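You operate a simulated robot arm through the tools that you are given. There is no shell and no other tool. Be economical: measure what you need, move in short steps, check, and stop when the job is done.

Carry out the task below with a simulated robot arm. There is one attempt and no reset: what you move stays moved.

Task
Wind the mini black bobbin full at LOW tension on the small winder.
Fine: bobbin on the cone, tension slider to LOW before winding, roller arm on, winder slider left home. Do not press END. Leave the knob and the other bobbins.
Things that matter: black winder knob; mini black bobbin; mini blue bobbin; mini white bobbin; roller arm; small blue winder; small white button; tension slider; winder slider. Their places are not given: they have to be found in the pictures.

It is judged by the outcome, as a careful person would: the job done as asked, and still so three seconds after it is handed in. It fails if anything else is knocked over, pushed out of place, dropped, spilled or broken.

Robot
A 6-joint arm with a two-finger parallel gripper, fixed in place. Base frame: the origin is at the foot of the arm, x ahead of it, y to its left, z up; the work surface is at about z = 0.784. Lengths are in m, angles in rad, forces in N, time in s.
With the tool pointing down near the work surface it reaches from about 0.24 to 0.64 m from the base axis. Its first joint turns from -1.152 to 1.152 rad. Payload 2.7 kg.
The tool frame sits at the grasp point between the pads (the TCP): z along the fingers, y along the line on which they close. The tips reach 0.023 m beyond it. The gripper opens to 0.094 m. The fingers are 0.038 m wide and 0.01 m thick; the gripper's body (0.054 by 0.096 m) begins 0.039 m behind the TCP.
Orientation is told as [roll, pitch, yaw] about the base's x, y, z axes, in that order, counted from this pose: with the fingers straight down and closing along the base's y, the tool's x points along the base's -x, its y along +y and its z along -z.

Tools
- The arm moves only by the tool move_arm. Its argument "rows" is one flat list of numbers, 7 for each row, row after row: the shift along the tool's x, y, z in mm, then the turn, a rotation vector about the tool's x, y, z in rad, then the closure in counts, from 0 (fully open) to 255 (shut). In form: [x, y, z, ax, ay, az, hand, x, y, z, ax, ay, az, hand, ...]. A call has 1 to 8 rows; each row is the pose to reach, as a shift and turn from the pose commanded when the call began, along the tool's axes at that moment. Rows are played at 5 a second. More than 0.05 m and 0.15 rad between two rows, or a gripper value outside its range, and nothing of the call is played. A pose out of reach is approached as far as the arm can. The call stops where the force on the tool passes 90 N (or 10 N more than at its start, if that is more) or the arm is blocked; 0.2 s more then pass. The fingers move at their own pace (about 0.045 m/s each) and stop on an object; they squeeze with about 39 N. The grip force told is the motor's: it shows also when the fingers shut on nothing. Time passes only in rows, and 0.2 s behind the last, so rows that repeat a pose let the fingers close. The reply holds the time, the measured pose of the TCP, the force on the tool along the base axes, the opening and the grip force, in the units named above and with some noise, with the torque about the TCP (base axes, N m) and any sound that the robot's microphone picked up, and new pictures: "pictures" is both (left out), scene, wrist or none.
- Cameras (640 x 400 px; columns grow to the right, rows downward): "scene" is fixed at [0.0697, -0.429, 1.3978]; the picture's right is [0.82, -0.57, 0.00], its down [-0.37, -0.53, -0.77] and it looks along [0.44, 0.63, -0.64] (base axes); focal length 355 px, centre (320, 200). "wrist" rides on the gripper at [0.086, 0.016, -0.074] in the tool frame; the picture's right is [-0.18, 0.98, 0.00], its down [-0.58, -0.11, -0.81] and it looks along [-0.79, -0.15, 0.59] (tool axes); focal length 243 px, centre (320, 200).
- pixel_to_xyz(camera, pixels): for up to 12 pixels [column, row] of the newest picture of that camera ("zoom" is the newest enlarged one), the place [x, y, z] in the base frame of the surface seen there, good to about 0.003 m. No time passes.
- inspect(camera, box): a new picture of the part [left, top, right, bottom] of that camera's present view, enlarged. No time passes.
- finish_job(): hands the job in; it is judged then, once.

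Go step by step. Measure first, check grasps and placings, and put right what went wrong. The budget is 80 turns and 200 pictures, counting those below and the enlarged ones. Unless the task says otherwise, let go and move clear before handing in, and close with one line.

The tools are called after "Call:" by a JSON object that holds its "method" and its "body". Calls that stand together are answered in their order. move_arm: Moves the arm, as the interface text tells. Its arguments: {"type":"object","properties":{"rows":{"type":"array"},"pictures":{"type":"string","enum":["both","scene","wrist","none"]}},"required":["rows"]} The other tools are called the same way: pixel_to_xyz (camera, pixels) gives the place of the surface under pixels of a picture; inspect (camera, box) takes an enlarged picture of a part of a camera's view; finish_job () hands the job in.

At the start:

```text
time: 0.0
tool_pos: [0.3608, 0.0421, 0.9958]
tcp_rot: [0.002, 0.003, 0.001]
force: [0.5, -0.2, 0.1]
torque: [0.05, -0.01, 0.01]
finger_gap: 0.0943
gripper_force: 0.1
```

scene: 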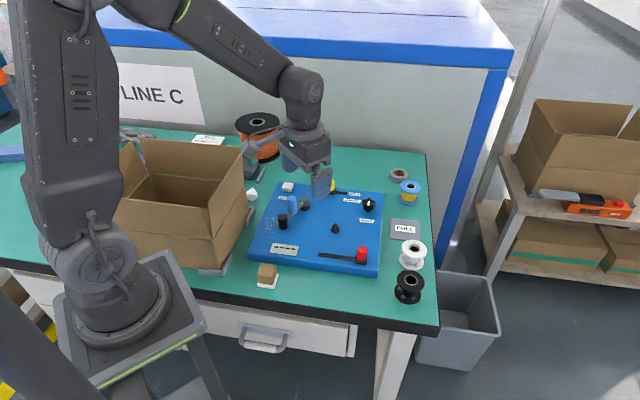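
wrist: 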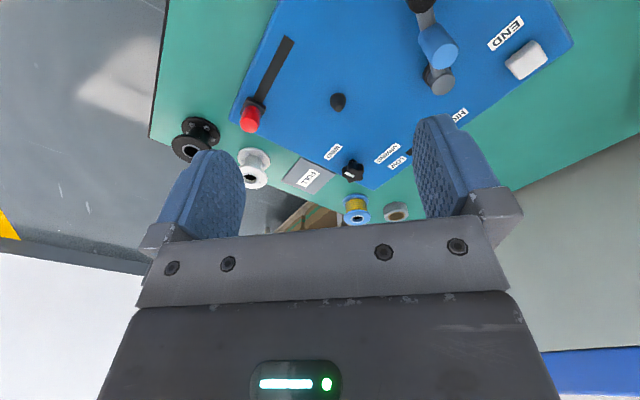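

The scene shows the blue winder in the middle and the black bobbin at about (408,287). I'll enlarge the winder and the bobbins to read the labels.

Call:
{"method": "inspect", "body": {"camera": "scene", "box": [240, 165, 400, 285]}}

Call:
{"method": "inspect", "body": {"camera": "scene", "box": [320, 160, 440, 310]}}

Call:
{"method": "inspect", "body": {"camera": "wrist", "box": [160, 0, 600, 230]}}

```text
3.33 times, centred on (320, 225) of scene
```

zoom: 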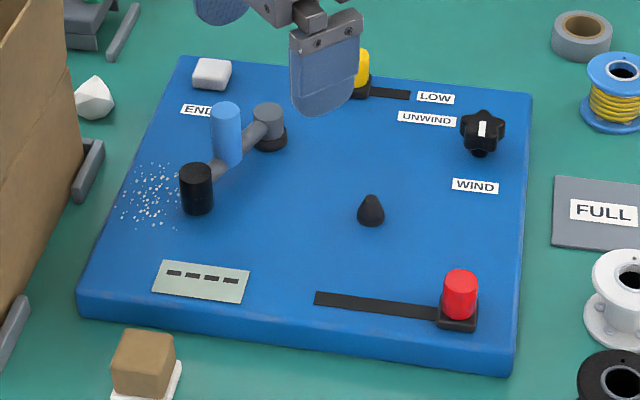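

```text
2.67 times, centred on (380, 235) of scene
```

zoom: 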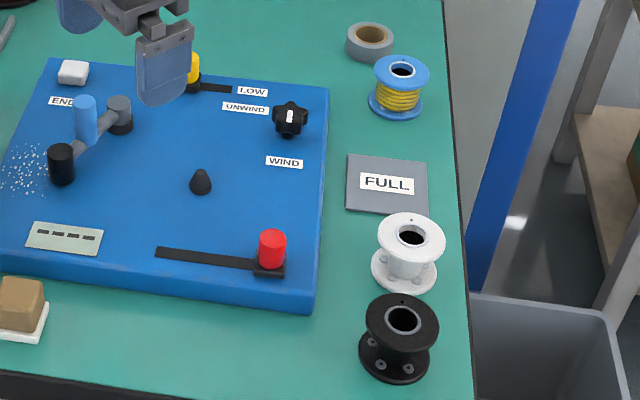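

```text
1.45 times, centred on (380, 115) of wrist
```

zoom: 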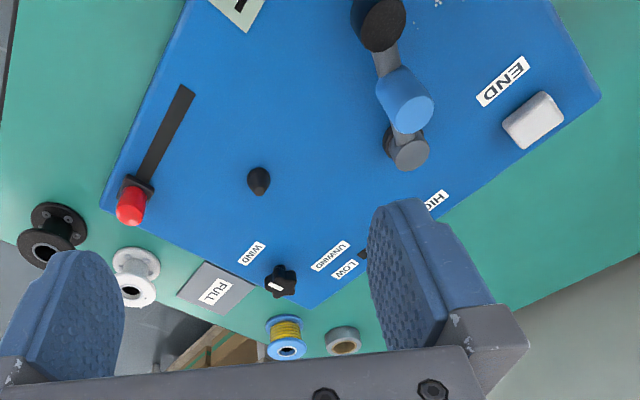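

The yellow tension slider sits at the HIGH end, partly hidden by the gripper. The red winder slider is at the right end of its slot, and the roller arm has a blue handle and a black roller. Next I'll measure these.

Call:
{"method": "pixel_to_xyz", "body": {"camera": "scene", "pixels": [[361, 248], [361, 258], [320, 255], [335, 224], [335, 230], [307, 202], [293, 199], [290, 212], [289, 217], [368, 202], [333, 183], [342, 193]]}}

Call:
{"method": "pixel_to_xyz", "body": {"camera": "zoom", "pixels": [[259, 182], [258, 196], [136, 205], [187, 92], [363, 256], [270, 283], [408, 112], [385, 25], [405, 152], [40, 220], [45, 250], [135, 290]]}}

Call:
{"method": "pixel_to_xyz", "body": {"camera": "scene", "pixels": [[409, 270], [398, 277], [420, 280], [408, 285], [408, 303], [394, 295], [413, 243], [403, 253], [425, 250], [357, 194], [267, 272], [288, 187]]}}

```text
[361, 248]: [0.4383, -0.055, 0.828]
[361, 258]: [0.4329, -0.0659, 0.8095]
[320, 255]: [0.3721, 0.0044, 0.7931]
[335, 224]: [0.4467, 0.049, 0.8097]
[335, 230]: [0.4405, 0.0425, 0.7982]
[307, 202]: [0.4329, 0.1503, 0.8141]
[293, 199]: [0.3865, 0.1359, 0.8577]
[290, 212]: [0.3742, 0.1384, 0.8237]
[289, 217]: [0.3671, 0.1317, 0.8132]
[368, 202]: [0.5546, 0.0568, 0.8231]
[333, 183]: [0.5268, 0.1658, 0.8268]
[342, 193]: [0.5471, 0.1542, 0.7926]
```

```text
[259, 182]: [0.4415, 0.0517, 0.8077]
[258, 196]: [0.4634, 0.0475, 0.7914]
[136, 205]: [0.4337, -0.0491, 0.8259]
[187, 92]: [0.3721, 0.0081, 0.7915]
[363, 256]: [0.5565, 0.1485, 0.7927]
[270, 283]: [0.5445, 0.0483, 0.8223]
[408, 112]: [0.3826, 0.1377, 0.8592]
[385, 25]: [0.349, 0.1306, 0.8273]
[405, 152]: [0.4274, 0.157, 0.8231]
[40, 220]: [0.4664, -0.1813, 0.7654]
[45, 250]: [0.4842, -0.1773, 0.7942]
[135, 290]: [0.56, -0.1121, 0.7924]
```

```text
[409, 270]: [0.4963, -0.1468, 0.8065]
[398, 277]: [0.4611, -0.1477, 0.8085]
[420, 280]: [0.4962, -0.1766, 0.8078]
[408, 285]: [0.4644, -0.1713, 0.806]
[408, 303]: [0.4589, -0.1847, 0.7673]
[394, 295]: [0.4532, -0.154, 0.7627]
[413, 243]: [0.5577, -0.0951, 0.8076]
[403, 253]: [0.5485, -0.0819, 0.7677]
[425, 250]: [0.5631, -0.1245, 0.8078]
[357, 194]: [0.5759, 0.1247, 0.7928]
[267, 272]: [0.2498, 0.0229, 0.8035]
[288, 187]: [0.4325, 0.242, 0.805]
```

The black bobbin is centred near (0.479,-0.160) with its top at z≈0.807. The cone is at about (0.445,0.047). I'll move above the bobbin, which also clears the view of the tension slider.

Call:
{"method": "move_arm", "body": {"rows": [-20, -34, 10, 0, 0, 0, 0, -40, -68, 20, 0, 0, 0, 0, -60, -102, 30, 0, 0, 0, 0, -80, -136, 40, 0, 0, 0, 0, -100, -170, 50, 0, 0, 0, 0, -118, -202, 65, 0, 0, 0, 0, -118, -202, 65, 0, 0, 0, 0]}}

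Call:
{"method": "inspect", "body": {"camera": "scene", "box": [240, 165, 400, 285]}}

Call:
{"method": "inspect", "body": {"camera": "scene", "box": [370, 230, 450, 310]}}

```text
time: 1.6
tool_pos: [0.4788, -0.1562, 0.9262]
tcp_rot: [0.002, 0.003, -0.001]
force: [0.1, 1.3, 0.3]
torque: [0.02, -0.02, 0.01]
finger_gap: 0.0938
gripper_force: 0.1
```

scene: 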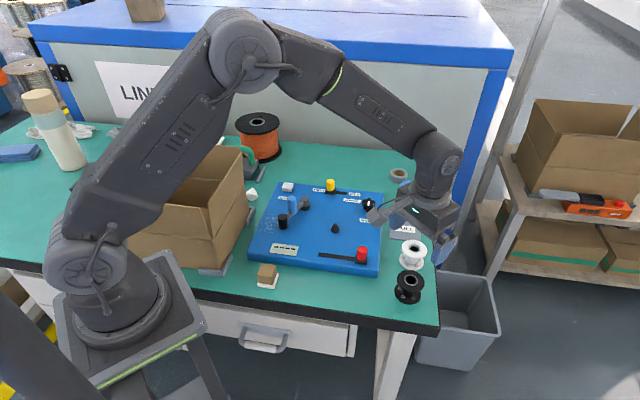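
wrist: 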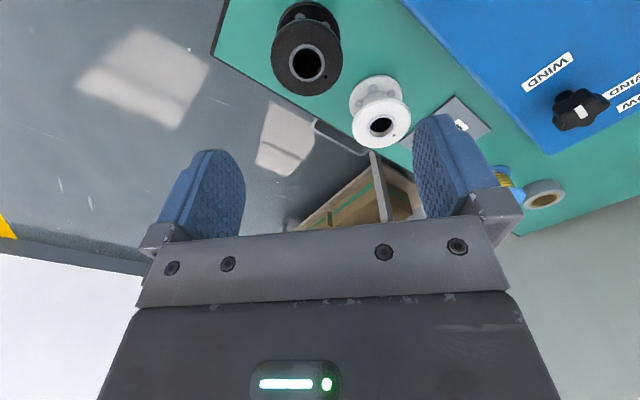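

```text
3.33 times, centred on (320, 225) of scene
```

zoom: 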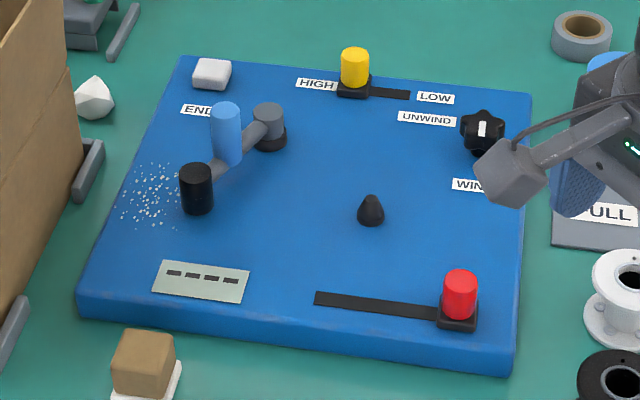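

```text
5.00 times, centred on (410, 270) of scene
```

zoom: 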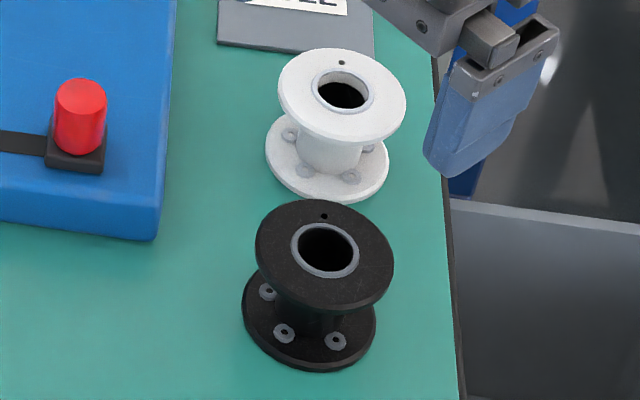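

The yellow slider is now visible at the HIGH end, with its slot running to LOW at zoom (410,94). I'll measure the bobbin rim in this zoom and the slider ends.

Call:
{"method": "pixel_to_xyz", "body": {"camera": "zoom", "pixels": [[258, 250], [391, 262], [310, 203], [340, 304], [264, 218], [386, 290], [292, 243], [358, 265], [320, 365], [322, 235]]}}

Call:
{"method": "pixel_to_xyz", "body": {"camera": "scene", "pixels": [[330, 180], [331, 186], [327, 191], [337, 192], [361, 193], [345, 192], [319, 254], [360, 247], [361, 256]]}}

```text
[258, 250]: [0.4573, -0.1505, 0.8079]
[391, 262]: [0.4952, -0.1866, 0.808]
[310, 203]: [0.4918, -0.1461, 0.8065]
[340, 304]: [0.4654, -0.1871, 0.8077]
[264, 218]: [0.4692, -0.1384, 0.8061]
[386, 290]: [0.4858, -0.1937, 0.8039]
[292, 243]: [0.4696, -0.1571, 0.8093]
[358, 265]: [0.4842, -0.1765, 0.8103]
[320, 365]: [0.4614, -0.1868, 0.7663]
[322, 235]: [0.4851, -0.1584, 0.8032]
```

```text
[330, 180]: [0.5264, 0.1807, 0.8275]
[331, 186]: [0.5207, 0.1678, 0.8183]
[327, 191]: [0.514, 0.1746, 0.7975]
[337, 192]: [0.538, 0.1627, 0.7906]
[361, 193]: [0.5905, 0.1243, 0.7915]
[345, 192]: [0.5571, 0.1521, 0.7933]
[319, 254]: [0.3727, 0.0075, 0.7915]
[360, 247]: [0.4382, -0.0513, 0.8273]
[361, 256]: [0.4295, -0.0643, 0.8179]
```

The bobbin's centre is (0.477,-0.167), with a 52 mm flange. I'll centre over it with a partial opening and go down to just above it.

Call:
{"method": "move_arm", "body": {"rows": [1, -9, 30, 0, 0, 0, 65, 1, -9, 66, 0, 0, 0, 65, 1, -9, 66, 0, 0, 0, 65, 1, -9, 66, 0, 0, 0, 65]}}

Call:
{"method": "inspect", "body": {"camera": "scene", "box": [310, 200, 360, 240]}}

```text
time: 2.6
tool_pos: [0.4797, -0.1683, 0.8635]
tcp_rot: [0.002, 0.003, 0.0]
force: [-0.7, 0.1, -0.4]
torque: [-0.02, 0.01, 0.0]
finger_gap: 0.07
gripper_force: 0.0
```

scene: 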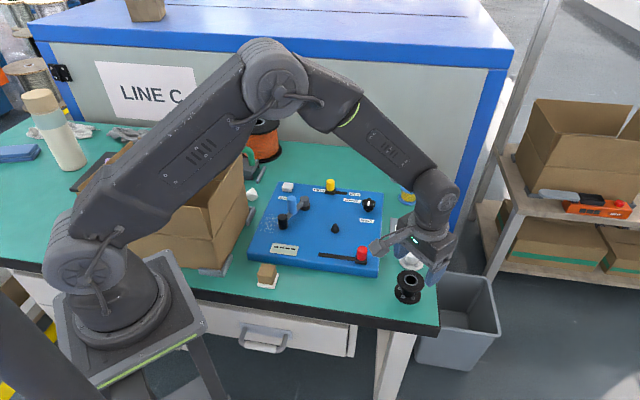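
wrist: 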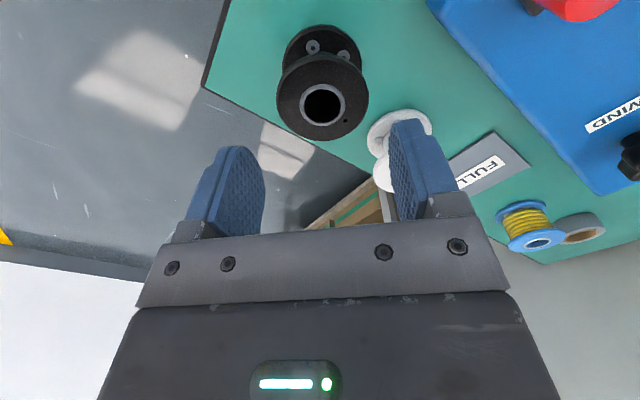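

```text
10.00 times, centred on (335, 220) of scene
```

zoom: 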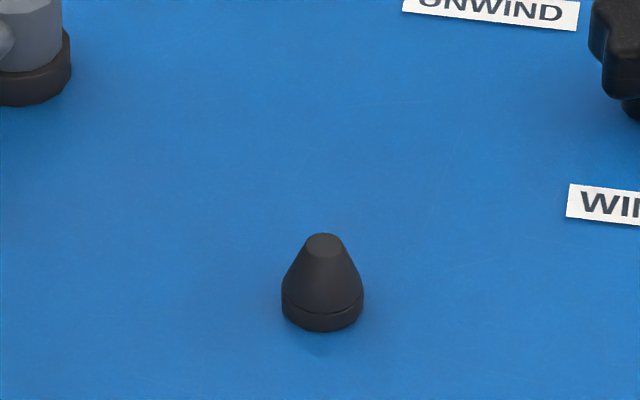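

The fingers straddle the bobbin: it is at wrist column 322, midway between them. I'll measure the cone and the bobbin again from the fresh views.

Call:
{"method": "pixel_to_xyz", "body": {"camera": "zoom", "pixels": [[324, 237], [324, 250], [309, 245], [339, 245], [322, 300], [322, 325], [285, 300], [361, 300], [322, 350]]}}

Call:
{"method": "pixel_to_xyz", "body": {"camera": "wrist", "pixels": [[281, 97], [366, 97], [324, 62], [324, 137], [304, 104], [342, 104], [440, 10], [530, 125]]}}

```text
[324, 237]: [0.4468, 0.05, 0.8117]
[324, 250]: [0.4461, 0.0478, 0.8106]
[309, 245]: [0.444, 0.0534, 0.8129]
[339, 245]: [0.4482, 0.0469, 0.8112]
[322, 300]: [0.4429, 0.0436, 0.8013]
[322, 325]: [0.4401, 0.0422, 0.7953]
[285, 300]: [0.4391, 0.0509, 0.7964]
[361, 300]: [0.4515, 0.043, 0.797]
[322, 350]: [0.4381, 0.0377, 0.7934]
```

```text
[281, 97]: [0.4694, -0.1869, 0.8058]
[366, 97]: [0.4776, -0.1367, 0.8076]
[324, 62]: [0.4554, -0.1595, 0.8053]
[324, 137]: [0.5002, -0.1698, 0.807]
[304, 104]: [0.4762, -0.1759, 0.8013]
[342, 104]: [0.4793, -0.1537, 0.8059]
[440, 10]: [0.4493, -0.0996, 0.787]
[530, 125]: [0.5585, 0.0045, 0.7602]
```

The bobbin centre is (0.4775,-0.166) and the cone axis is (0.446,0.049). I'll go down and close.

Call:
{"method": "move_arm", "body": {"rows": [2, 2, 35, 0, 0, 0, 65, 2, 2, 68, 0, 0, 0, 65, 2, 2, 68, 0, 0, 0, 65, 2, 2, 68, 0, 0, 0, 200, 2, 2, 68, 0, 0, 0, 200, 2, 2, 68, 0, 0, 0, 200, 2, 2, 68, 0, 0, 0, 200]}}

```text
time: 4.2
tool_pos: [0.4781, -0.1656, 0.7979]
tcp_rot: [0.0, 0.003, -0.001]
force: [-0.3, 0.8, -0.3]
torque: [0.04, -0.01, 0.0]
finger_gap: 0.0545
gripper_force: 39.2
```

scene: 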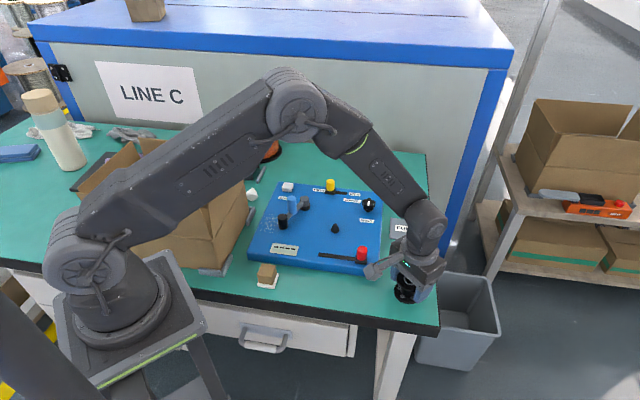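
wrist: 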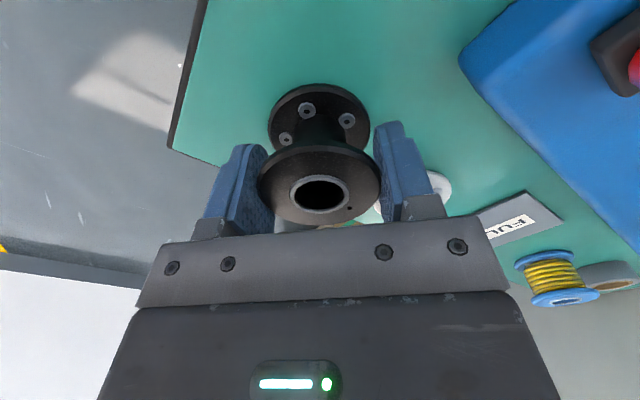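

The bobbin is gripped, with a gap of 54.5 mm and a force of 39 N. I'll lift it 95 mm.

Call:
{"method": "move_arm", "body": {"rows": [0, 0, -30, 0, 0, 0, 200, 0, 0, -65, 0, 0, 0, 200, 0, 0, -95, 0, 0, 0, 200, 6, 42, -95, 0, 0, 0, 200, 12, 84, -95, 0, 0, 0, 200, 18, 126, -95, 0, 0, 0, 200, 24, 168, -95, 0, 0, 0, 200, 30, 213, -95, 0, 0, 0, 200]}}

Call:
{"method": "move_arm", "body": {"rows": [0, 0, 0, 0, 0, 0, 200]}}

```text
time: 6.0
tool_pos: [0.4476, 0.0458, 0.8925]
tcp_rot: [0.003, 0.003, 0.0]
force: [-0.5, -0.2, 0.0]
torque: [-0.05, 0.0, 0.0]
finger_gap: 0.02
gripper_force: 0.0
```

scene: 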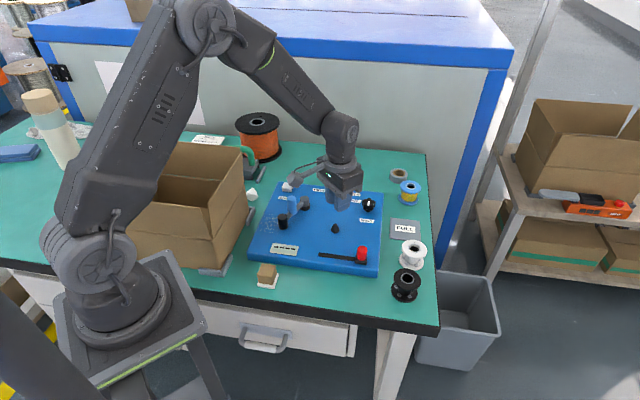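
wrist: 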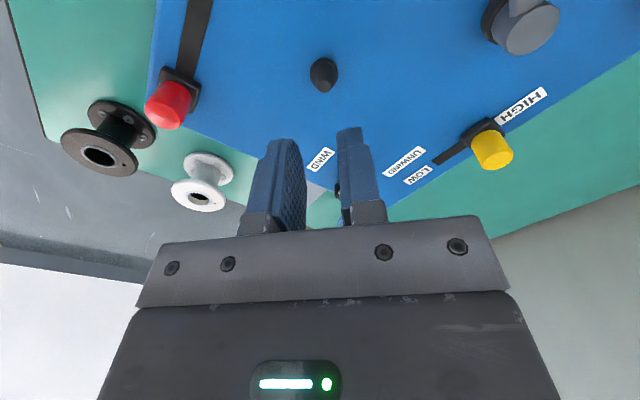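

```text
time: 6.4
tool_pos: [0.4473, 0.0459, 0.8915]
tcp_rot: [0.001, 0.003, -0.001]
force: [0.3, 0.3, -0.4]
torque: [-0.03, 0.01, -0.01]
finger_gap: 0.0204
gripper_force: 0.1
```

scene: 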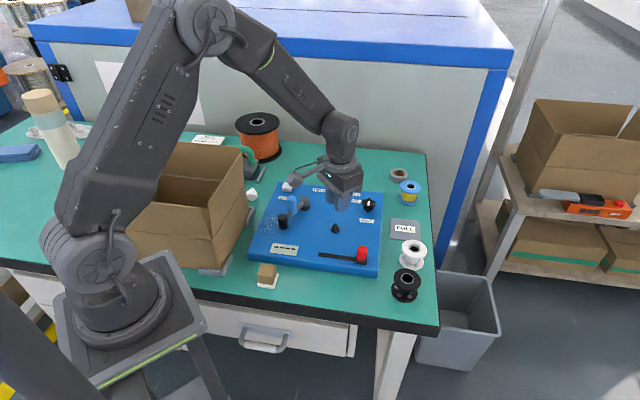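
wrist: 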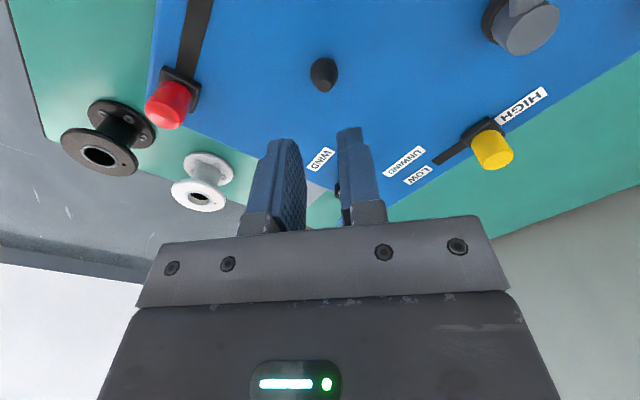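

The fingers closed to 20 mm, so the bobbin slipped out. It is still standing near its place, at scene (406,285). I'll measure it again.

Call:
{"method": "inspect", "body": {"camera": "scene", "box": [370, 230, 450, 310]}}

Call:
{"method": "inspect", "body": {"camera": "wrist", "box": [30, 70, 270, 220]}}

```text
5.00 times, centred on (410, 270) of scene
```

zoom: 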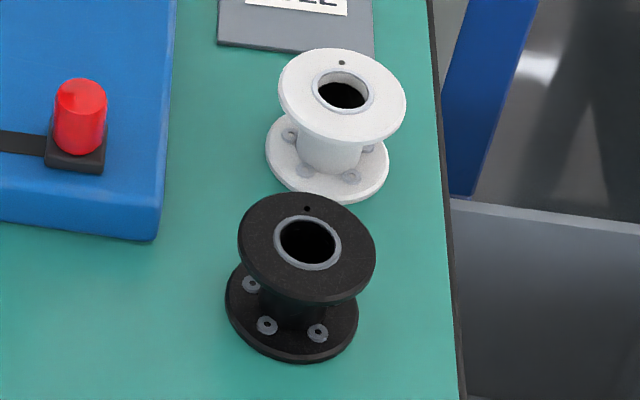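

```text
2.67 times, centred on (150, 145) of wrist
```

zoom: 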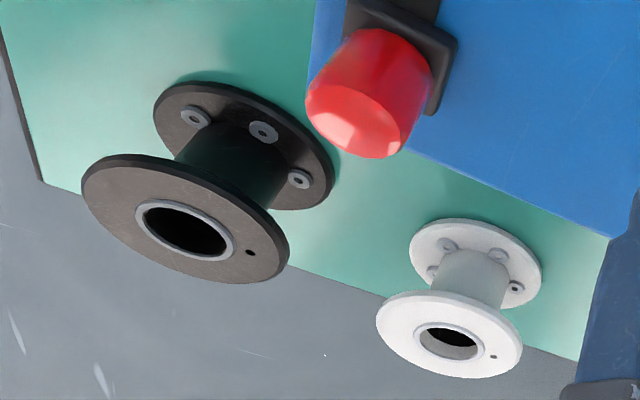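

The bobbin moved only a few mm. The fingertips were at z≈0.775, so they only held the top flange. Next time I'll go deeper so they hold both flanges, and lift slowly. First I'll measure the new centre and the bench height.

Call:
{"method": "pixel_to_xyz", "body": {"camera": "zoom", "pixels": [[84, 195], [287, 250], [200, 158], [180, 272], [136, 218], [232, 240], [320, 240], [60, 120], [240, 85], [330, 180], [253, 230], [115, 255]]}}

Call:
{"method": "pixel_to_xyz", "body": {"camera": "scene", "pixels": [[395, 268], [393, 303], [417, 278], [409, 298], [406, 270], [404, 289], [385, 290], [405, 302]]}}

```text
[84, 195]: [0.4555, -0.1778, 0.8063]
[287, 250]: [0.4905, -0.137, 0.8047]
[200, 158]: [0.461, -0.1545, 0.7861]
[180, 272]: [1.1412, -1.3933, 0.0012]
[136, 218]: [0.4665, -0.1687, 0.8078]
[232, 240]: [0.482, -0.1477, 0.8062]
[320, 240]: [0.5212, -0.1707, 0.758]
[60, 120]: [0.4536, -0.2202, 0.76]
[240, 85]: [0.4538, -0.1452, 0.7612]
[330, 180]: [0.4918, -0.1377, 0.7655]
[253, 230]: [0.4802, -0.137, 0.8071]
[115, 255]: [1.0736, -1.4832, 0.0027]
```

```text
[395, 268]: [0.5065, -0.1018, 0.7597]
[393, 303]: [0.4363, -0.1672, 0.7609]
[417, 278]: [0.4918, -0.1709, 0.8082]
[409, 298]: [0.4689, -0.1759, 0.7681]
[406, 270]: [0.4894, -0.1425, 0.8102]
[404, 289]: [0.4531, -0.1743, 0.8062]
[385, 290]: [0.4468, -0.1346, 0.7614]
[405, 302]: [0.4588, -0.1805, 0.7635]
```

The bobbin is now centred at (0.4735,-0.158) and the bench is at z=0.760. I'll go back over it at height and open partway.

Call:
{"method": "move_arm", "body": {"rows": [-5, -40, -5, 0, 0, 0, 65, -10, -80, -5, 0, 0, 0, 65, -16, -120, -5, 0, 0, 0, 65, -21, -160, -5, 0, 0, 0, 65, -26, -204, -5, 0, 0, 0, 65, -26, -204, 0, 0, 0, 0, 65, -26, -204, 20, 0, 0, 0, 65, -26, -204, 20, 0, 0, 0, 65], "pictures": "wrist"}}

Call:
{"method": "pixel_to_xyz", "body": {"camera": "wrist", "pixels": [[320, 100]]}}

```text
time: 8.2
tool_pos: [0.4711, -0.1555, 0.8701]
tcp_rot: [0.003, 0.0, 0.0]
force: [-0.2, 0.4, 0.4]
torque: [-0.03, -0.01, 0.0]
finger_gap: 0.0699
gripper_force: 0.1
```

wrist: 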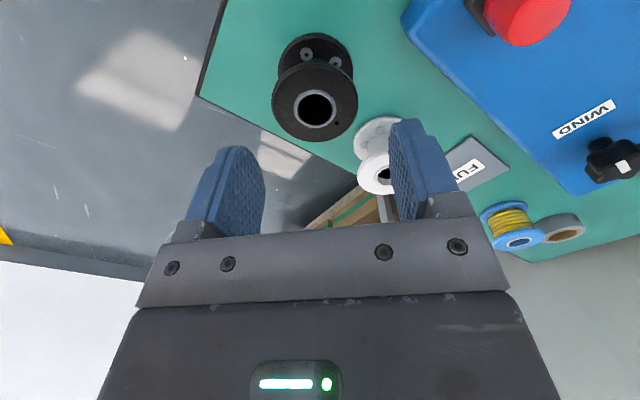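

```text
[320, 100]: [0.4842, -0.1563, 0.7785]
```

Call:
{"method": "pixel_to_xyz", "body": {"camera": "wrist", "pixels": [[274, 103], [356, 100], [312, 68], [317, 140], [297, 109], [334, 109]]}}

```text
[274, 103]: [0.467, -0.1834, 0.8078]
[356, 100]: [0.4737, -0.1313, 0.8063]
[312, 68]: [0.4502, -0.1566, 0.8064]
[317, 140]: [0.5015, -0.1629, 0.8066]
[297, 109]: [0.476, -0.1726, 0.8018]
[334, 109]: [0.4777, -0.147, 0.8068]
```

The centre is (0.4745,-0.1585). I'll go down to z≈0.787, squeeze fully and hold.

Call:
{"method": "move_arm", "body": {"rows": [-3, -3, 40, 0, 0, 0, 65, -3, -3, 75, 0, 0, 0, 65, -3, -3, 83, 0, 0, 0, 65, -3, -3, 83, 0, 0, 0, 65, -3, -3, 83, 0, 0, 0, 255, -3, -3, 83, 0, 0, 0, 255, -3, -3, 83, 0, 0, 0, 255, -3, -3, 83, 0, 0, 0, 255], "pictures": "wrist"}}

```text
time: 10.0
tool_pos: [0.474, -0.1615, 0.7872]
tcp_rot: [0.001, 0.003, 0.001]
force: [-1.0, -0.2, -0.1]
torque: [0.0, -0.02, -0.01]
finger_gap: 0.0549
gripper_force: 38.9
```

wrist: 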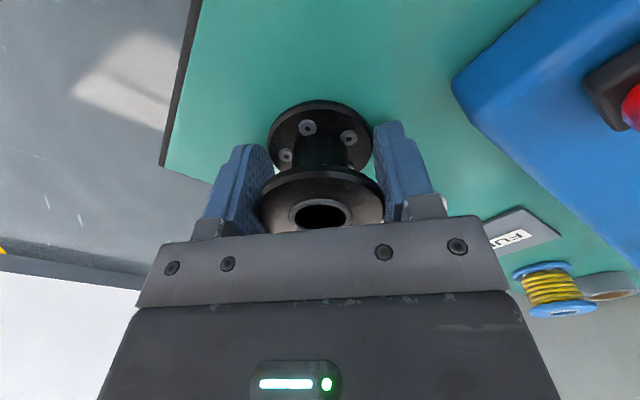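

The grip reads 39 N at 54.9 mm. I'll lift slowly and check.

Call:
{"method": "move_arm", "body": {"rows": [0, 0, -3, 0, 0, 0, 255, 0, 0, -6, 0, 0, 0, 255, 0, 0, -10, 0, 0, 0, 255, 0, 0, -15, 0, 0, 0, 255, 0, 0, -20, 0, 0, 0, 255]}}

```text
time: 11.2
tool_pos: [0.4758, -0.1598, 0.8079]
tcp_rot: [0.002, 0.003, 0.001]
force: [0.4, 0.0, -0.8]
torque: [-0.01, 0.0, -0.03]
finger_gap: 0.0547
gripper_force: 39.2
```

scene: 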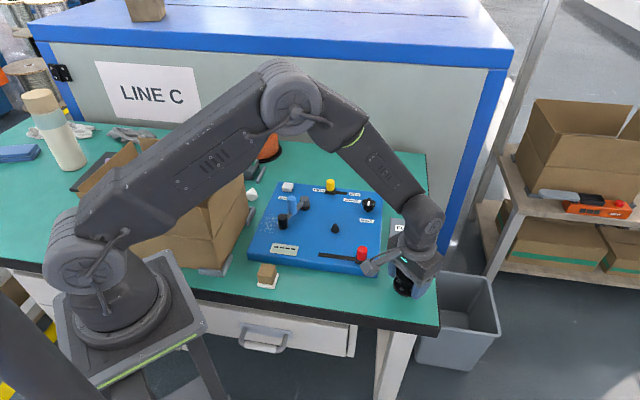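
wrist: 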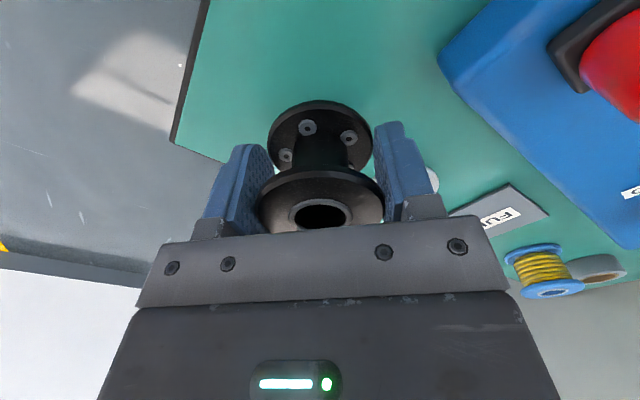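

The bobbin now rises with the gripper. I'll keep lifting slowly.

Call:
{"method": "move_arm", "body": {"rows": [0, 0, -8, 0, 0, 0, 255, 0, 0, -18, 0, 0, 0, 255, 0, 0, -30, 0, 0, 0, 255, 0, 0, -42, 0, 0, 0, 255, 0, 0, -54, 0, 0, 0, 255, 0, 0, -66, 0, 0, 0, 255, 0, 0, -76, 0, 0, 0, 255, 0, 0, -82, 0, 0, 0, 255], "pictures": "wrist"}}

```text
time: 13.0
tool_pos: [0.4747, -0.1602, 0.8894]
tcp_rot: [0.0, 0.004, -0.001]
force: [0.2, -0.6, 0.1]
torque: [-0.02, 0.01, -0.02]
finger_gap: 0.0547
gripper_force: 38.6
```

wrist: 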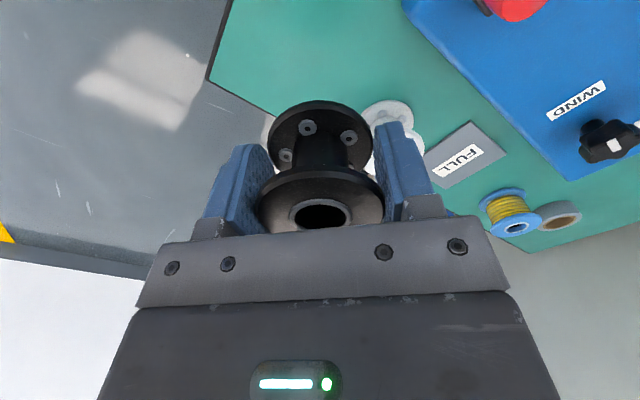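

Still held steady. I'll carry it gently towards the cone.

Call:
{"method": "move_arm", "body": {"rows": [2, 14, 0, 0, 0, 0, 255, 6, 42, 0, 0, 0, 0, 255, 10, 74, 0, 0, 0, 0, 255, 15, 108, 0, 0, 0, 0, 255, 19, 142, 0, 0, 0, 0, 255, 23, 174, 0, 0, 0, 0, 255, 27, 198, 0, 0, 0, 0, 255, 28.5, 209, 0, 0, 0, 0, 255]}}

Call:
{"method": "inspect", "body": {"camera": "scene", "box": [290, 160, 380, 240]}}

```text
time: 14.8
tool_pos: [0.4457, 0.0496, 0.89]
tcp_rot: [0.001, 0.003, -0.002]
force: [-0.4, -0.1, -0.6]
torque: [-0.04, 0.0, -0.01]
finger_gap: 0.0552
gripper_force: 38.8
```

scene: 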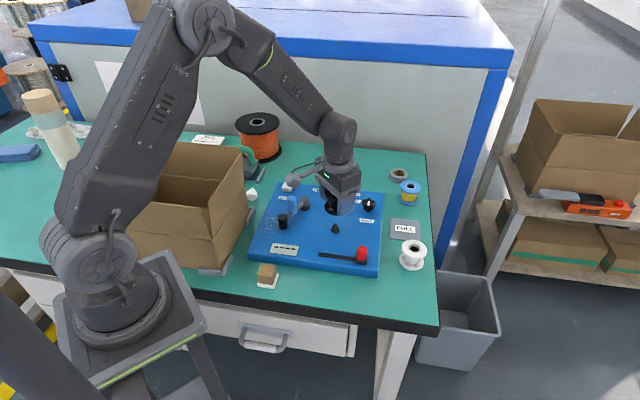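
wrist: 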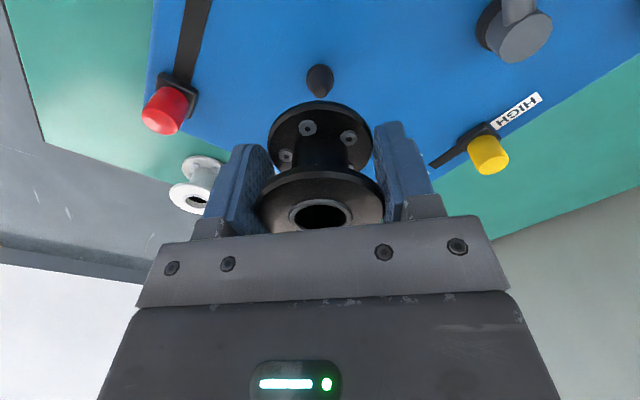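

```text
5.00 times, centred on (335, 200) of scene
```

zoom: 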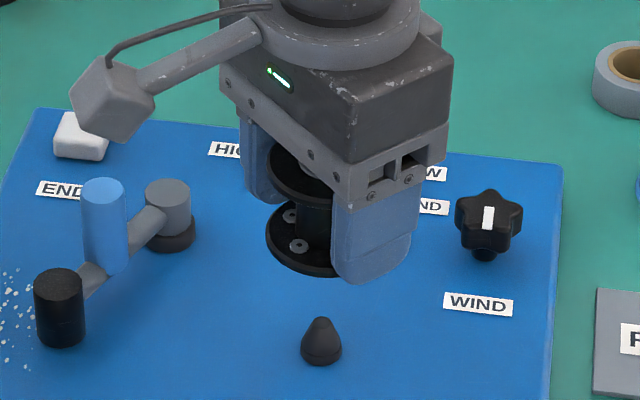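

The bobbin is above the cone. I'll check where its flange is in relation to the TCP and measure the cone from the wrist camera.

Call:
{"method": "pixel_to_xyz", "body": {"camera": "wrist", "pixels": [[292, 215], [348, 215], [319, 201], [319, 231], [268, 190], [378, 190], [272, 140], [370, 140], [319, 102], [319, 72], [310, 85], [330, 85]]}}

```text
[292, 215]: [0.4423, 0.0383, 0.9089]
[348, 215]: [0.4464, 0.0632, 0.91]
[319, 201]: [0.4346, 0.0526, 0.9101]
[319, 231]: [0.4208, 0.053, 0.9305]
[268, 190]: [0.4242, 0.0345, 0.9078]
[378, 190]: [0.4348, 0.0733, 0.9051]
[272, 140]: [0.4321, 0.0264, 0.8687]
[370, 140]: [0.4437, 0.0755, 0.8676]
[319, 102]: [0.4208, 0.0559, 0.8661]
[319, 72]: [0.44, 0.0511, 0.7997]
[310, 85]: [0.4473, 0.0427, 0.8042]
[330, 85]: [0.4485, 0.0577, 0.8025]
```

The bobbin and cone axes agree within about 1 mm. I'll lower it to just above the cone tip.

Call:
{"method": "move_arm", "body": {"rows": [0, 0, 12, 0, 0, 0, 255, 0, 0, 26, 0, 0, 0, 255, 0, 0, 38, 0, 0, 0, 255, 0, 0, 45, 0, 0, 0, 255, 0, 0, 45, 0, 0, 0, 255]}}

Call:
{"method": "inspect", "body": {"camera": "scene", "box": [290, 170, 380, 250]}}

```text
time: 16.0
tool_pos: [0.4461, 0.0488, 0.8448]
tcp_rot: [0.002, 0.003, -0.001]
force: [-0.2, -0.1, -1.3]
torque: [-0.01, -0.03, -0.02]
finger_gap: 0.055
gripper_force: 39.5
```

scene: 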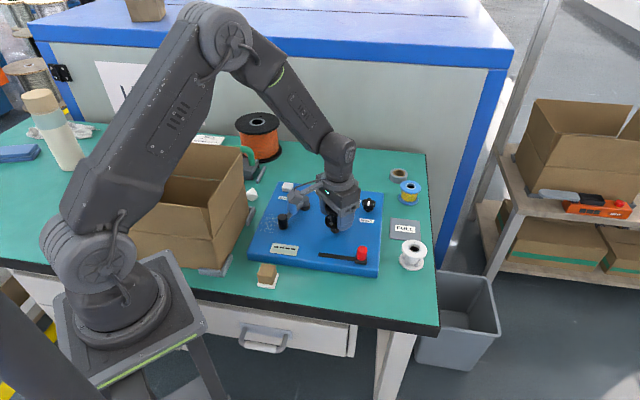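
wrist: 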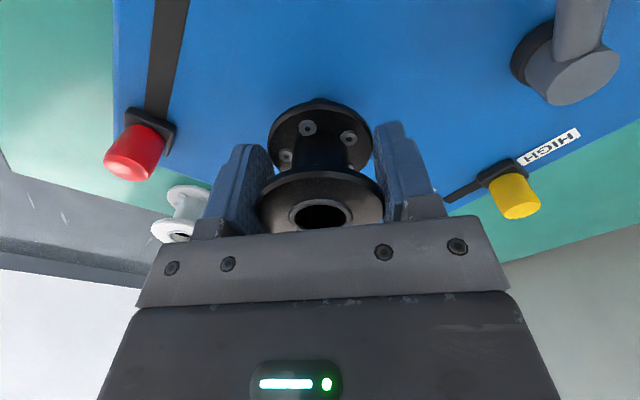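

```text
5.00 times, centred on (335, 210) of scene
```

zoom: 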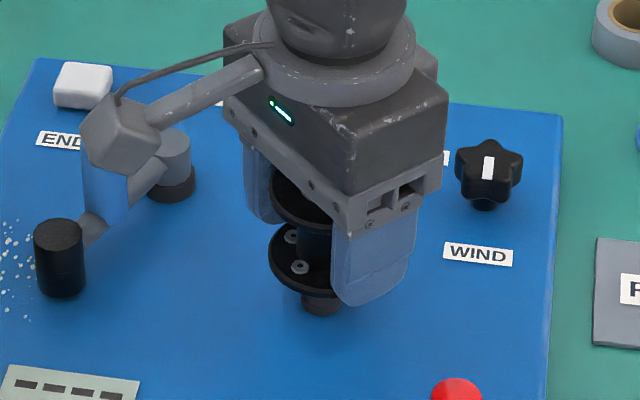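

It is poised just above the cone. I'll lower it slowly onto the cone and watch the force.

Call:
{"method": "move_arm", "body": {"rows": [0, 0, 5, 0, 0, 0, 255, 0, 0, 10, 0, 0, 0, 255, 0, 0, 14, 0, 0, 0, 255, 0, 0, 17, 0, 0, 0, 255, 0, 0, 20, 0, 0, 0, 255]}}

Call:
{"method": "inspect", "body": {"camera": "scene", "box": [290, 170, 380, 250]}}

```text
time: 17.2
tool_pos: [0.447, 0.0476, 0.8251]
tcp_rot: [0.001, 0.002, 0.001]
force: [-0.7, 0.6, -1.3]
torque: [-0.04, -0.01, -0.03]
finger_gap: 0.0548
gripper_force: 38.8
```

scene: 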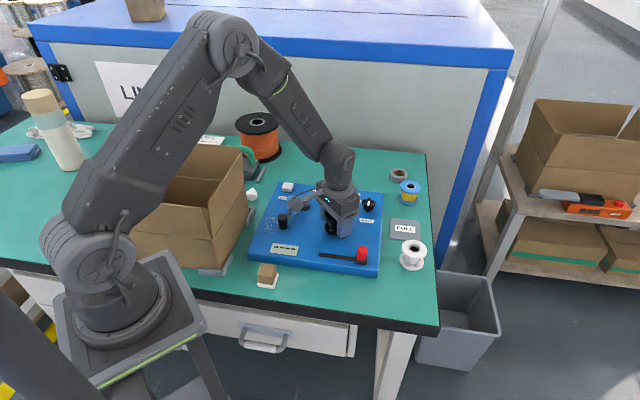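
wrist: 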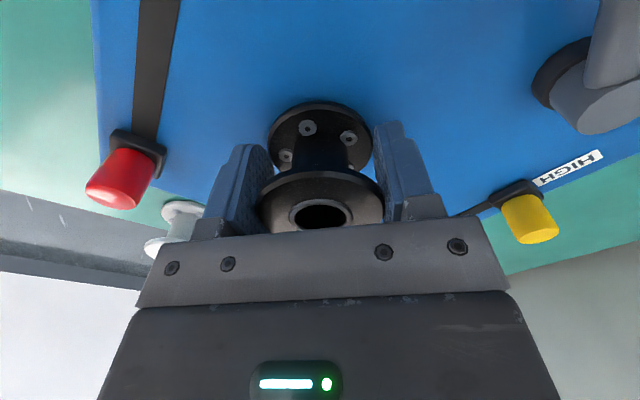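

```text
5.00 times, centred on (335, 210) of scene
```

zoom: 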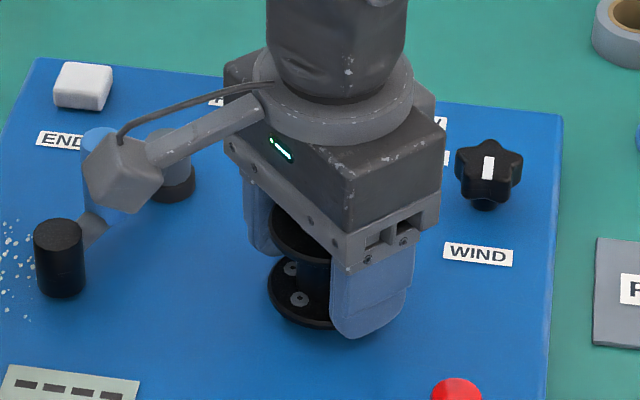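

No contact force yet and the bottom flange is about 5 mm above the deck. I'll go down the rest in small steps.

Call:
{"method": "move_arm", "body": {"rows": [0, 0, 2, 0, 0, 0, 255, 0, 0, 4, 0, 0, 0, 255, 0, 0, 5.5, 0, 0, 0, 255, 0, 0, 5.5, 0, 0, 0, 255], "pictures": "scene"}}

Call:
{"method": "inspect", "body": {"camera": "scene", "box": [290, 170, 380, 250]}}

```text
time: 18.2
tool_pos: [0.445, 0.0485, 0.82]
tcp_rot: [0.001, 0.003, 0.0]
force: [-2.1, 2.0, -0.1]
torque: [0.04, 0.03, 0.02]
finger_gap: 0.0547
gripper_force: 39.0
```

scene: 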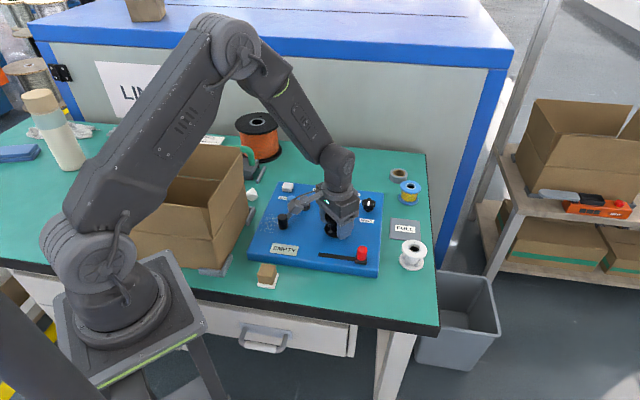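

```text
5.00 times, centred on (335, 210) of scene
```

zoom: 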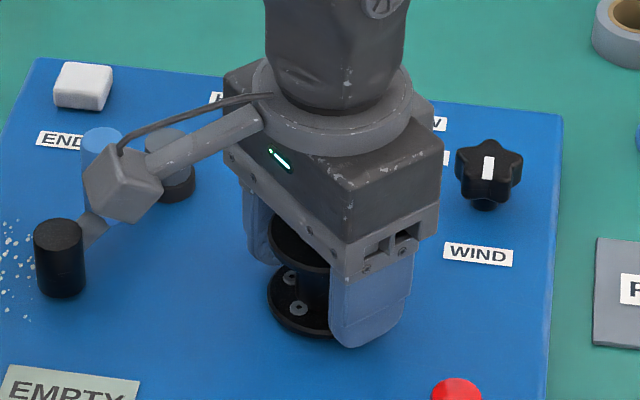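

The display now reads EMPTY, so the bobbin is seated on the cone. I'll open just enough to let go and rise straight up.

Call:
{"method": "move_arm", "body": {"rows": [0, 0, 0, 0, 0, 0, 70, 0, 0, 0, 0, 0, 0, 70, 0, 0, 0, 0, 0, 0, 70, 0, 0, -20, 0, 0, 0, 70, 0, 0, -50, 0, 0, 0, 70, 0, 0, -90, 0, 0, 0, 70, 0, 0, -120, 0, 0, 0, 70, 0, 0, -120, 0, 0, 0, 70]}}

Call:
{"method": "inspect", "body": {"camera": "scene", "box": [240, 165, 400, 285]}}

```text
time: 20.0
tool_pos: [0.4451, 0.0521, 0.9396]
tcp_rot: [0.001, 0.003, 0.0]
force: [-0.1, 0.3, 0.0]
torque: [0.0, 0.02, 0.03]
finger_gap: 0.068
gripper_force: 0.0
```

scene: 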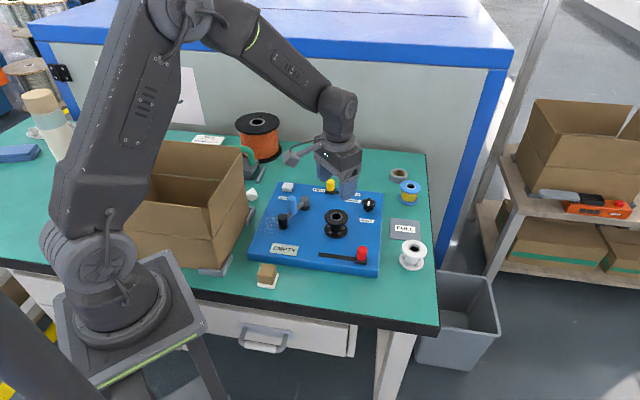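
wrist: 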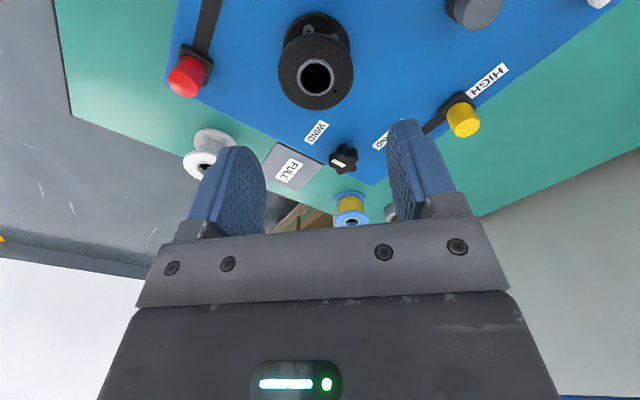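

```text
3.33 times, centred on (320, 225) of scene
```

zoom: 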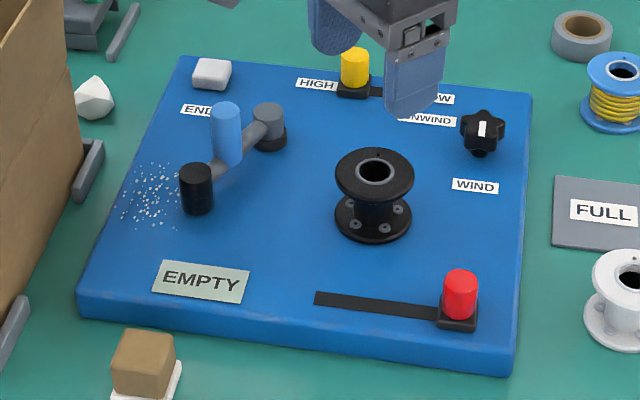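

The bobbin stands on the cone and the display says EMPTY. Next is the tension slider, so I'll measure its knob and slot, the winder's edges and the red slot.

Call:
{"method": "inspect", "body": {"camera": "wrist", "box": [380, 50, 540, 150]}}

Call:
{"method": "pixel_to_xyz", "body": {"camera": "scene", "pixels": [[330, 178], [324, 184], [335, 185], [330, 187], [325, 189], [338, 186], [330, 190], [261, 262], [367, 276], [285, 180], [372, 189], [361, 233]]}}

```text
4.00 times, centred on (460, 100) of wrist
```

zoom: 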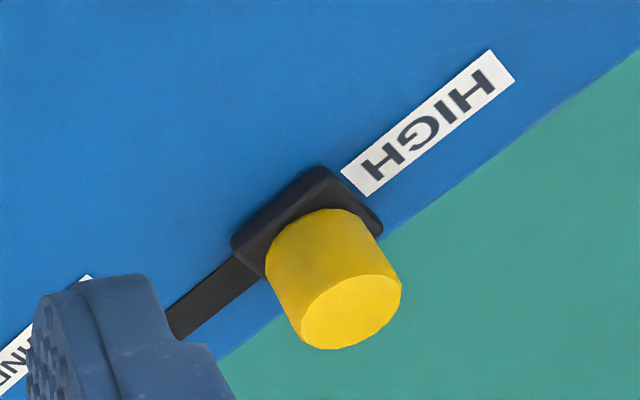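

```text
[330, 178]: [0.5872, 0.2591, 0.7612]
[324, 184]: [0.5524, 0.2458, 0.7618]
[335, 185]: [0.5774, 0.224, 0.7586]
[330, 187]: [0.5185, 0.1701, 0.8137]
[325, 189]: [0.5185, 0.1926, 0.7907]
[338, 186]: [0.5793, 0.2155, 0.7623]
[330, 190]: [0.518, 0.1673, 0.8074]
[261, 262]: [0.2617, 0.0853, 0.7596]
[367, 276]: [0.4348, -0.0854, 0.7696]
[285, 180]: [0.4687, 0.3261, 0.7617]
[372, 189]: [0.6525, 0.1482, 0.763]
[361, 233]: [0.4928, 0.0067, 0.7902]
```

Call:
{"method": "pixel_to_xyz", "body": {"camera": "zoom", "pixels": [[350, 312], [303, 325], [398, 290], [340, 345], [355, 280], [234, 245], [320, 168], [380, 222], [177, 330], [170, 305], [240, 262]]}}

Call:
{"method": "pixel_to_xyz", "body": {"camera": "scene", "pixels": [[331, 179], [331, 181], [328, 180], [334, 180], [249, 240], [377, 266], [286, 183], [395, 194]]}}

```text
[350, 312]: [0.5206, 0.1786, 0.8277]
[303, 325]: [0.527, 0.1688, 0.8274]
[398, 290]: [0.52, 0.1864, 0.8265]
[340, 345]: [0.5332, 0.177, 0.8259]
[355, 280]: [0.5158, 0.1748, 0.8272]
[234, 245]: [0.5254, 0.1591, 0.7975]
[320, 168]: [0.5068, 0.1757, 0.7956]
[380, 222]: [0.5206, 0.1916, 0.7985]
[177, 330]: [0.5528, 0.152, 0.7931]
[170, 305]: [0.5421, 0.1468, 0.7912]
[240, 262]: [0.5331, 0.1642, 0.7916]
```

```text
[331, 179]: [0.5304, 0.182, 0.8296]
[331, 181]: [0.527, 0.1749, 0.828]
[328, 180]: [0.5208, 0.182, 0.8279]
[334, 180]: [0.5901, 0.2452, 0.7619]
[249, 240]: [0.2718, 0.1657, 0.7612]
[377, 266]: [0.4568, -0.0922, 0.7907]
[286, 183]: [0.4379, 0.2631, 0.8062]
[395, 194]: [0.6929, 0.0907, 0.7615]
```

The yellow knob is centred at (0.524,0.177), with its top at 0.828 and a diameter of about 18 mm. Its slot runs at about -40° to (0.590,0.124). I'll go above it with the hand turned -40° so the fingers straddle the slot.

Call:
{"method": "move_arm", "body": {"rows": [-10, 16, -5, 0, 0, 0.1, 147, -22, 36, -5, 0, 0, 0.2, 147, -34, 54, -5, 0, 0, 0.3, 147, -46, 73, -5, 0, 0, 0.4, 147, -57, 91, 0, 0, 0, 0.5, 147, -68, 108, 5, 0, 0, 0.6, 147, -79, 125, 20, 0, 0, 0.698, 147, -79, 125, 30, 0, 0, 0.698, 147]}}

Call:
{"method": "move_arm", "body": {"rows": [0, 0, 0, 0, 0, 0, 147, 0, 0, 0, 0, 0, 0, 147]}}

```text
time: 21.8
tool_pos: [0.5271, 0.1753, 0.9095]
tcp_rot: [0.001, 0.005, -0.7]
force: [-0.1, 0.2, -1.0]
torque: [-0.03, 0.0, 0.04]
finger_gap: 0.0401
gripper_force: 0.1
```

scene: 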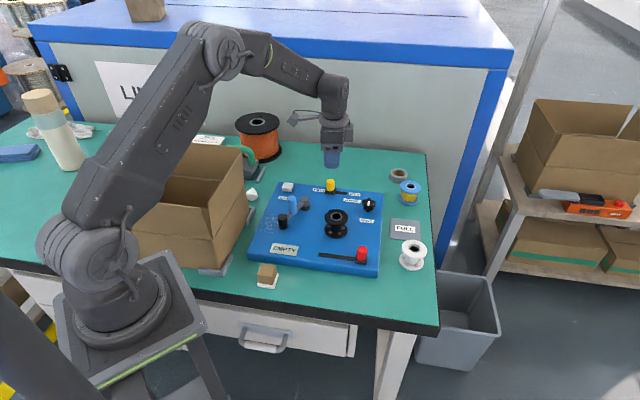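
wrist: 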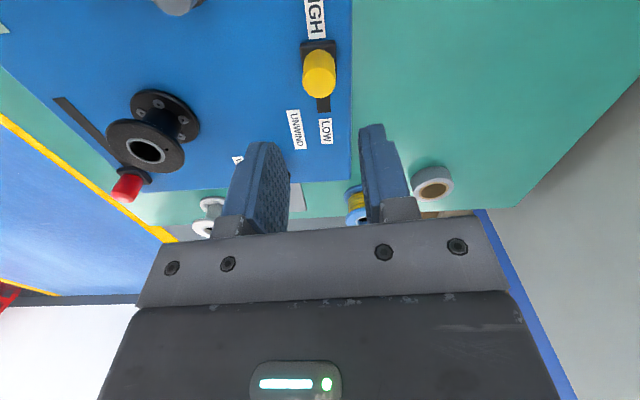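

```text
time: 22.4
tool_pos: [0.5261, 0.1742, 0.91]
tcp_rot: [-0.002, 0.003, -0.698]
force: [-0.2, 0.1, -0.3]
torque: [0.0, 0.0, 0.02]
finger_gap: 0.0399
gripper_force: 0.0
```

scene: 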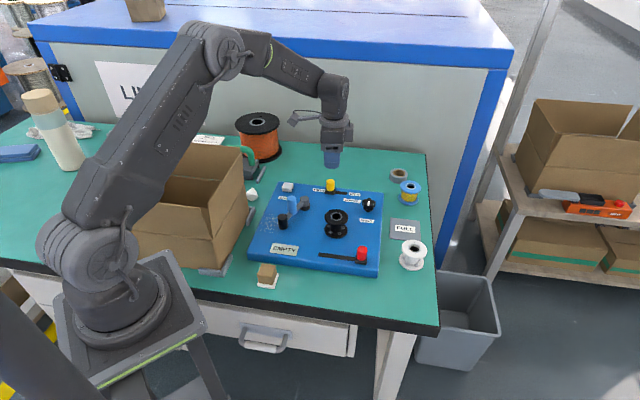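
wrist: 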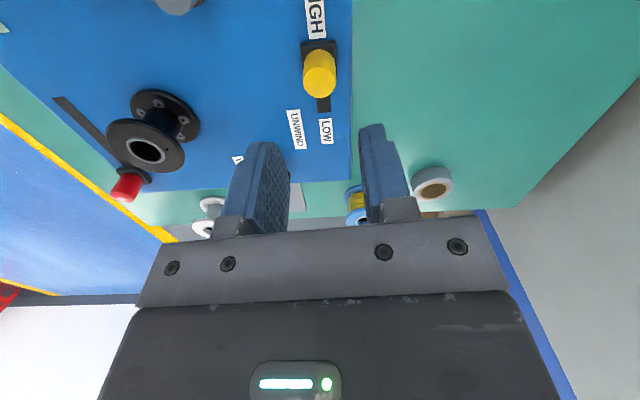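

The slot lines up with the hand, and it now shows clearly at wrist (323,104). I'll measure the knob and the slot's end.

Call:
{"method": "inspect", "body": {"camera": "wrist", "box": [270, 20, 370, 150]}}

Call:
{"method": "pixel_to_xyz", "body": {"camera": "wrist", "pixels": [[304, 78], [336, 78], [320, 69], [321, 93], [323, 109], [318, 109], [329, 109], [302, 42], [337, 42], [322, 101]]}}

```text
3.08 times, centred on (320, 85) of wrist
```

zoom: 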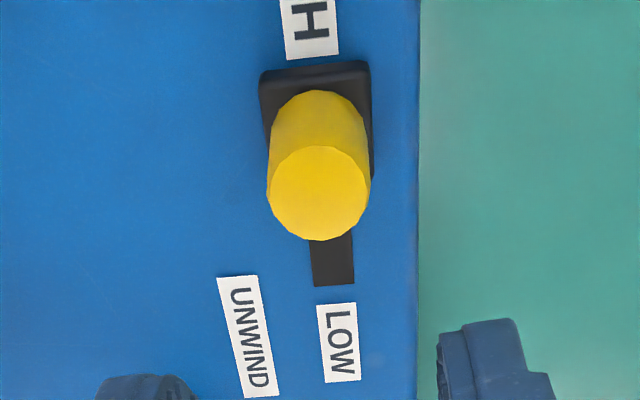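

```text
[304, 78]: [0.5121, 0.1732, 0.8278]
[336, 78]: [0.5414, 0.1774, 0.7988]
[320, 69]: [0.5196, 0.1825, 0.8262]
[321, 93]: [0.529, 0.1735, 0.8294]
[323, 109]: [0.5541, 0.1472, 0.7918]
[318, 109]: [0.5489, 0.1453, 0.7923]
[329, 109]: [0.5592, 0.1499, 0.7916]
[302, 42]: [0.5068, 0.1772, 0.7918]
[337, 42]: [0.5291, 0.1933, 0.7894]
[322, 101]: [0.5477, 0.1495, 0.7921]
```

Call:
{"method": "pixel_to_xyz", "body": {"camera": "zoom", "pixels": [[333, 283], [333, 260], [335, 310], [342, 376], [320, 195]]}}

Call:
{"method": "pixel_to_xyz", "body": {"camera": "scene", "pixels": [[345, 192], [350, 193], [355, 193], [360, 194], [362, 193], [366, 194]]}}

Call:
{"method": "inspect", "body": {"camera": "scene", "box": [310, 170, 390, 220]}}

```text
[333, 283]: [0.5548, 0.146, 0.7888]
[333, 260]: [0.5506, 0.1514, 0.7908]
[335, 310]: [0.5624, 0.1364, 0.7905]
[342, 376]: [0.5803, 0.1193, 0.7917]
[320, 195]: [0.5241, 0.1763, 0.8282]
```

```text
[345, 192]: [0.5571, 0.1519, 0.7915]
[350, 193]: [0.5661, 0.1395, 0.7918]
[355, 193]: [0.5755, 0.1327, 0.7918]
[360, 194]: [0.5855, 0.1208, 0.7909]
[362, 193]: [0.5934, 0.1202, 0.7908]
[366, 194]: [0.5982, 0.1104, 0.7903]
```

```text
8.00 times, centred on (350, 195) of scene
```

zoom: 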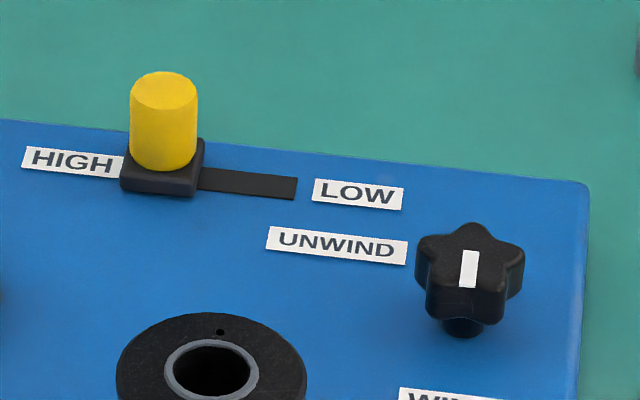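

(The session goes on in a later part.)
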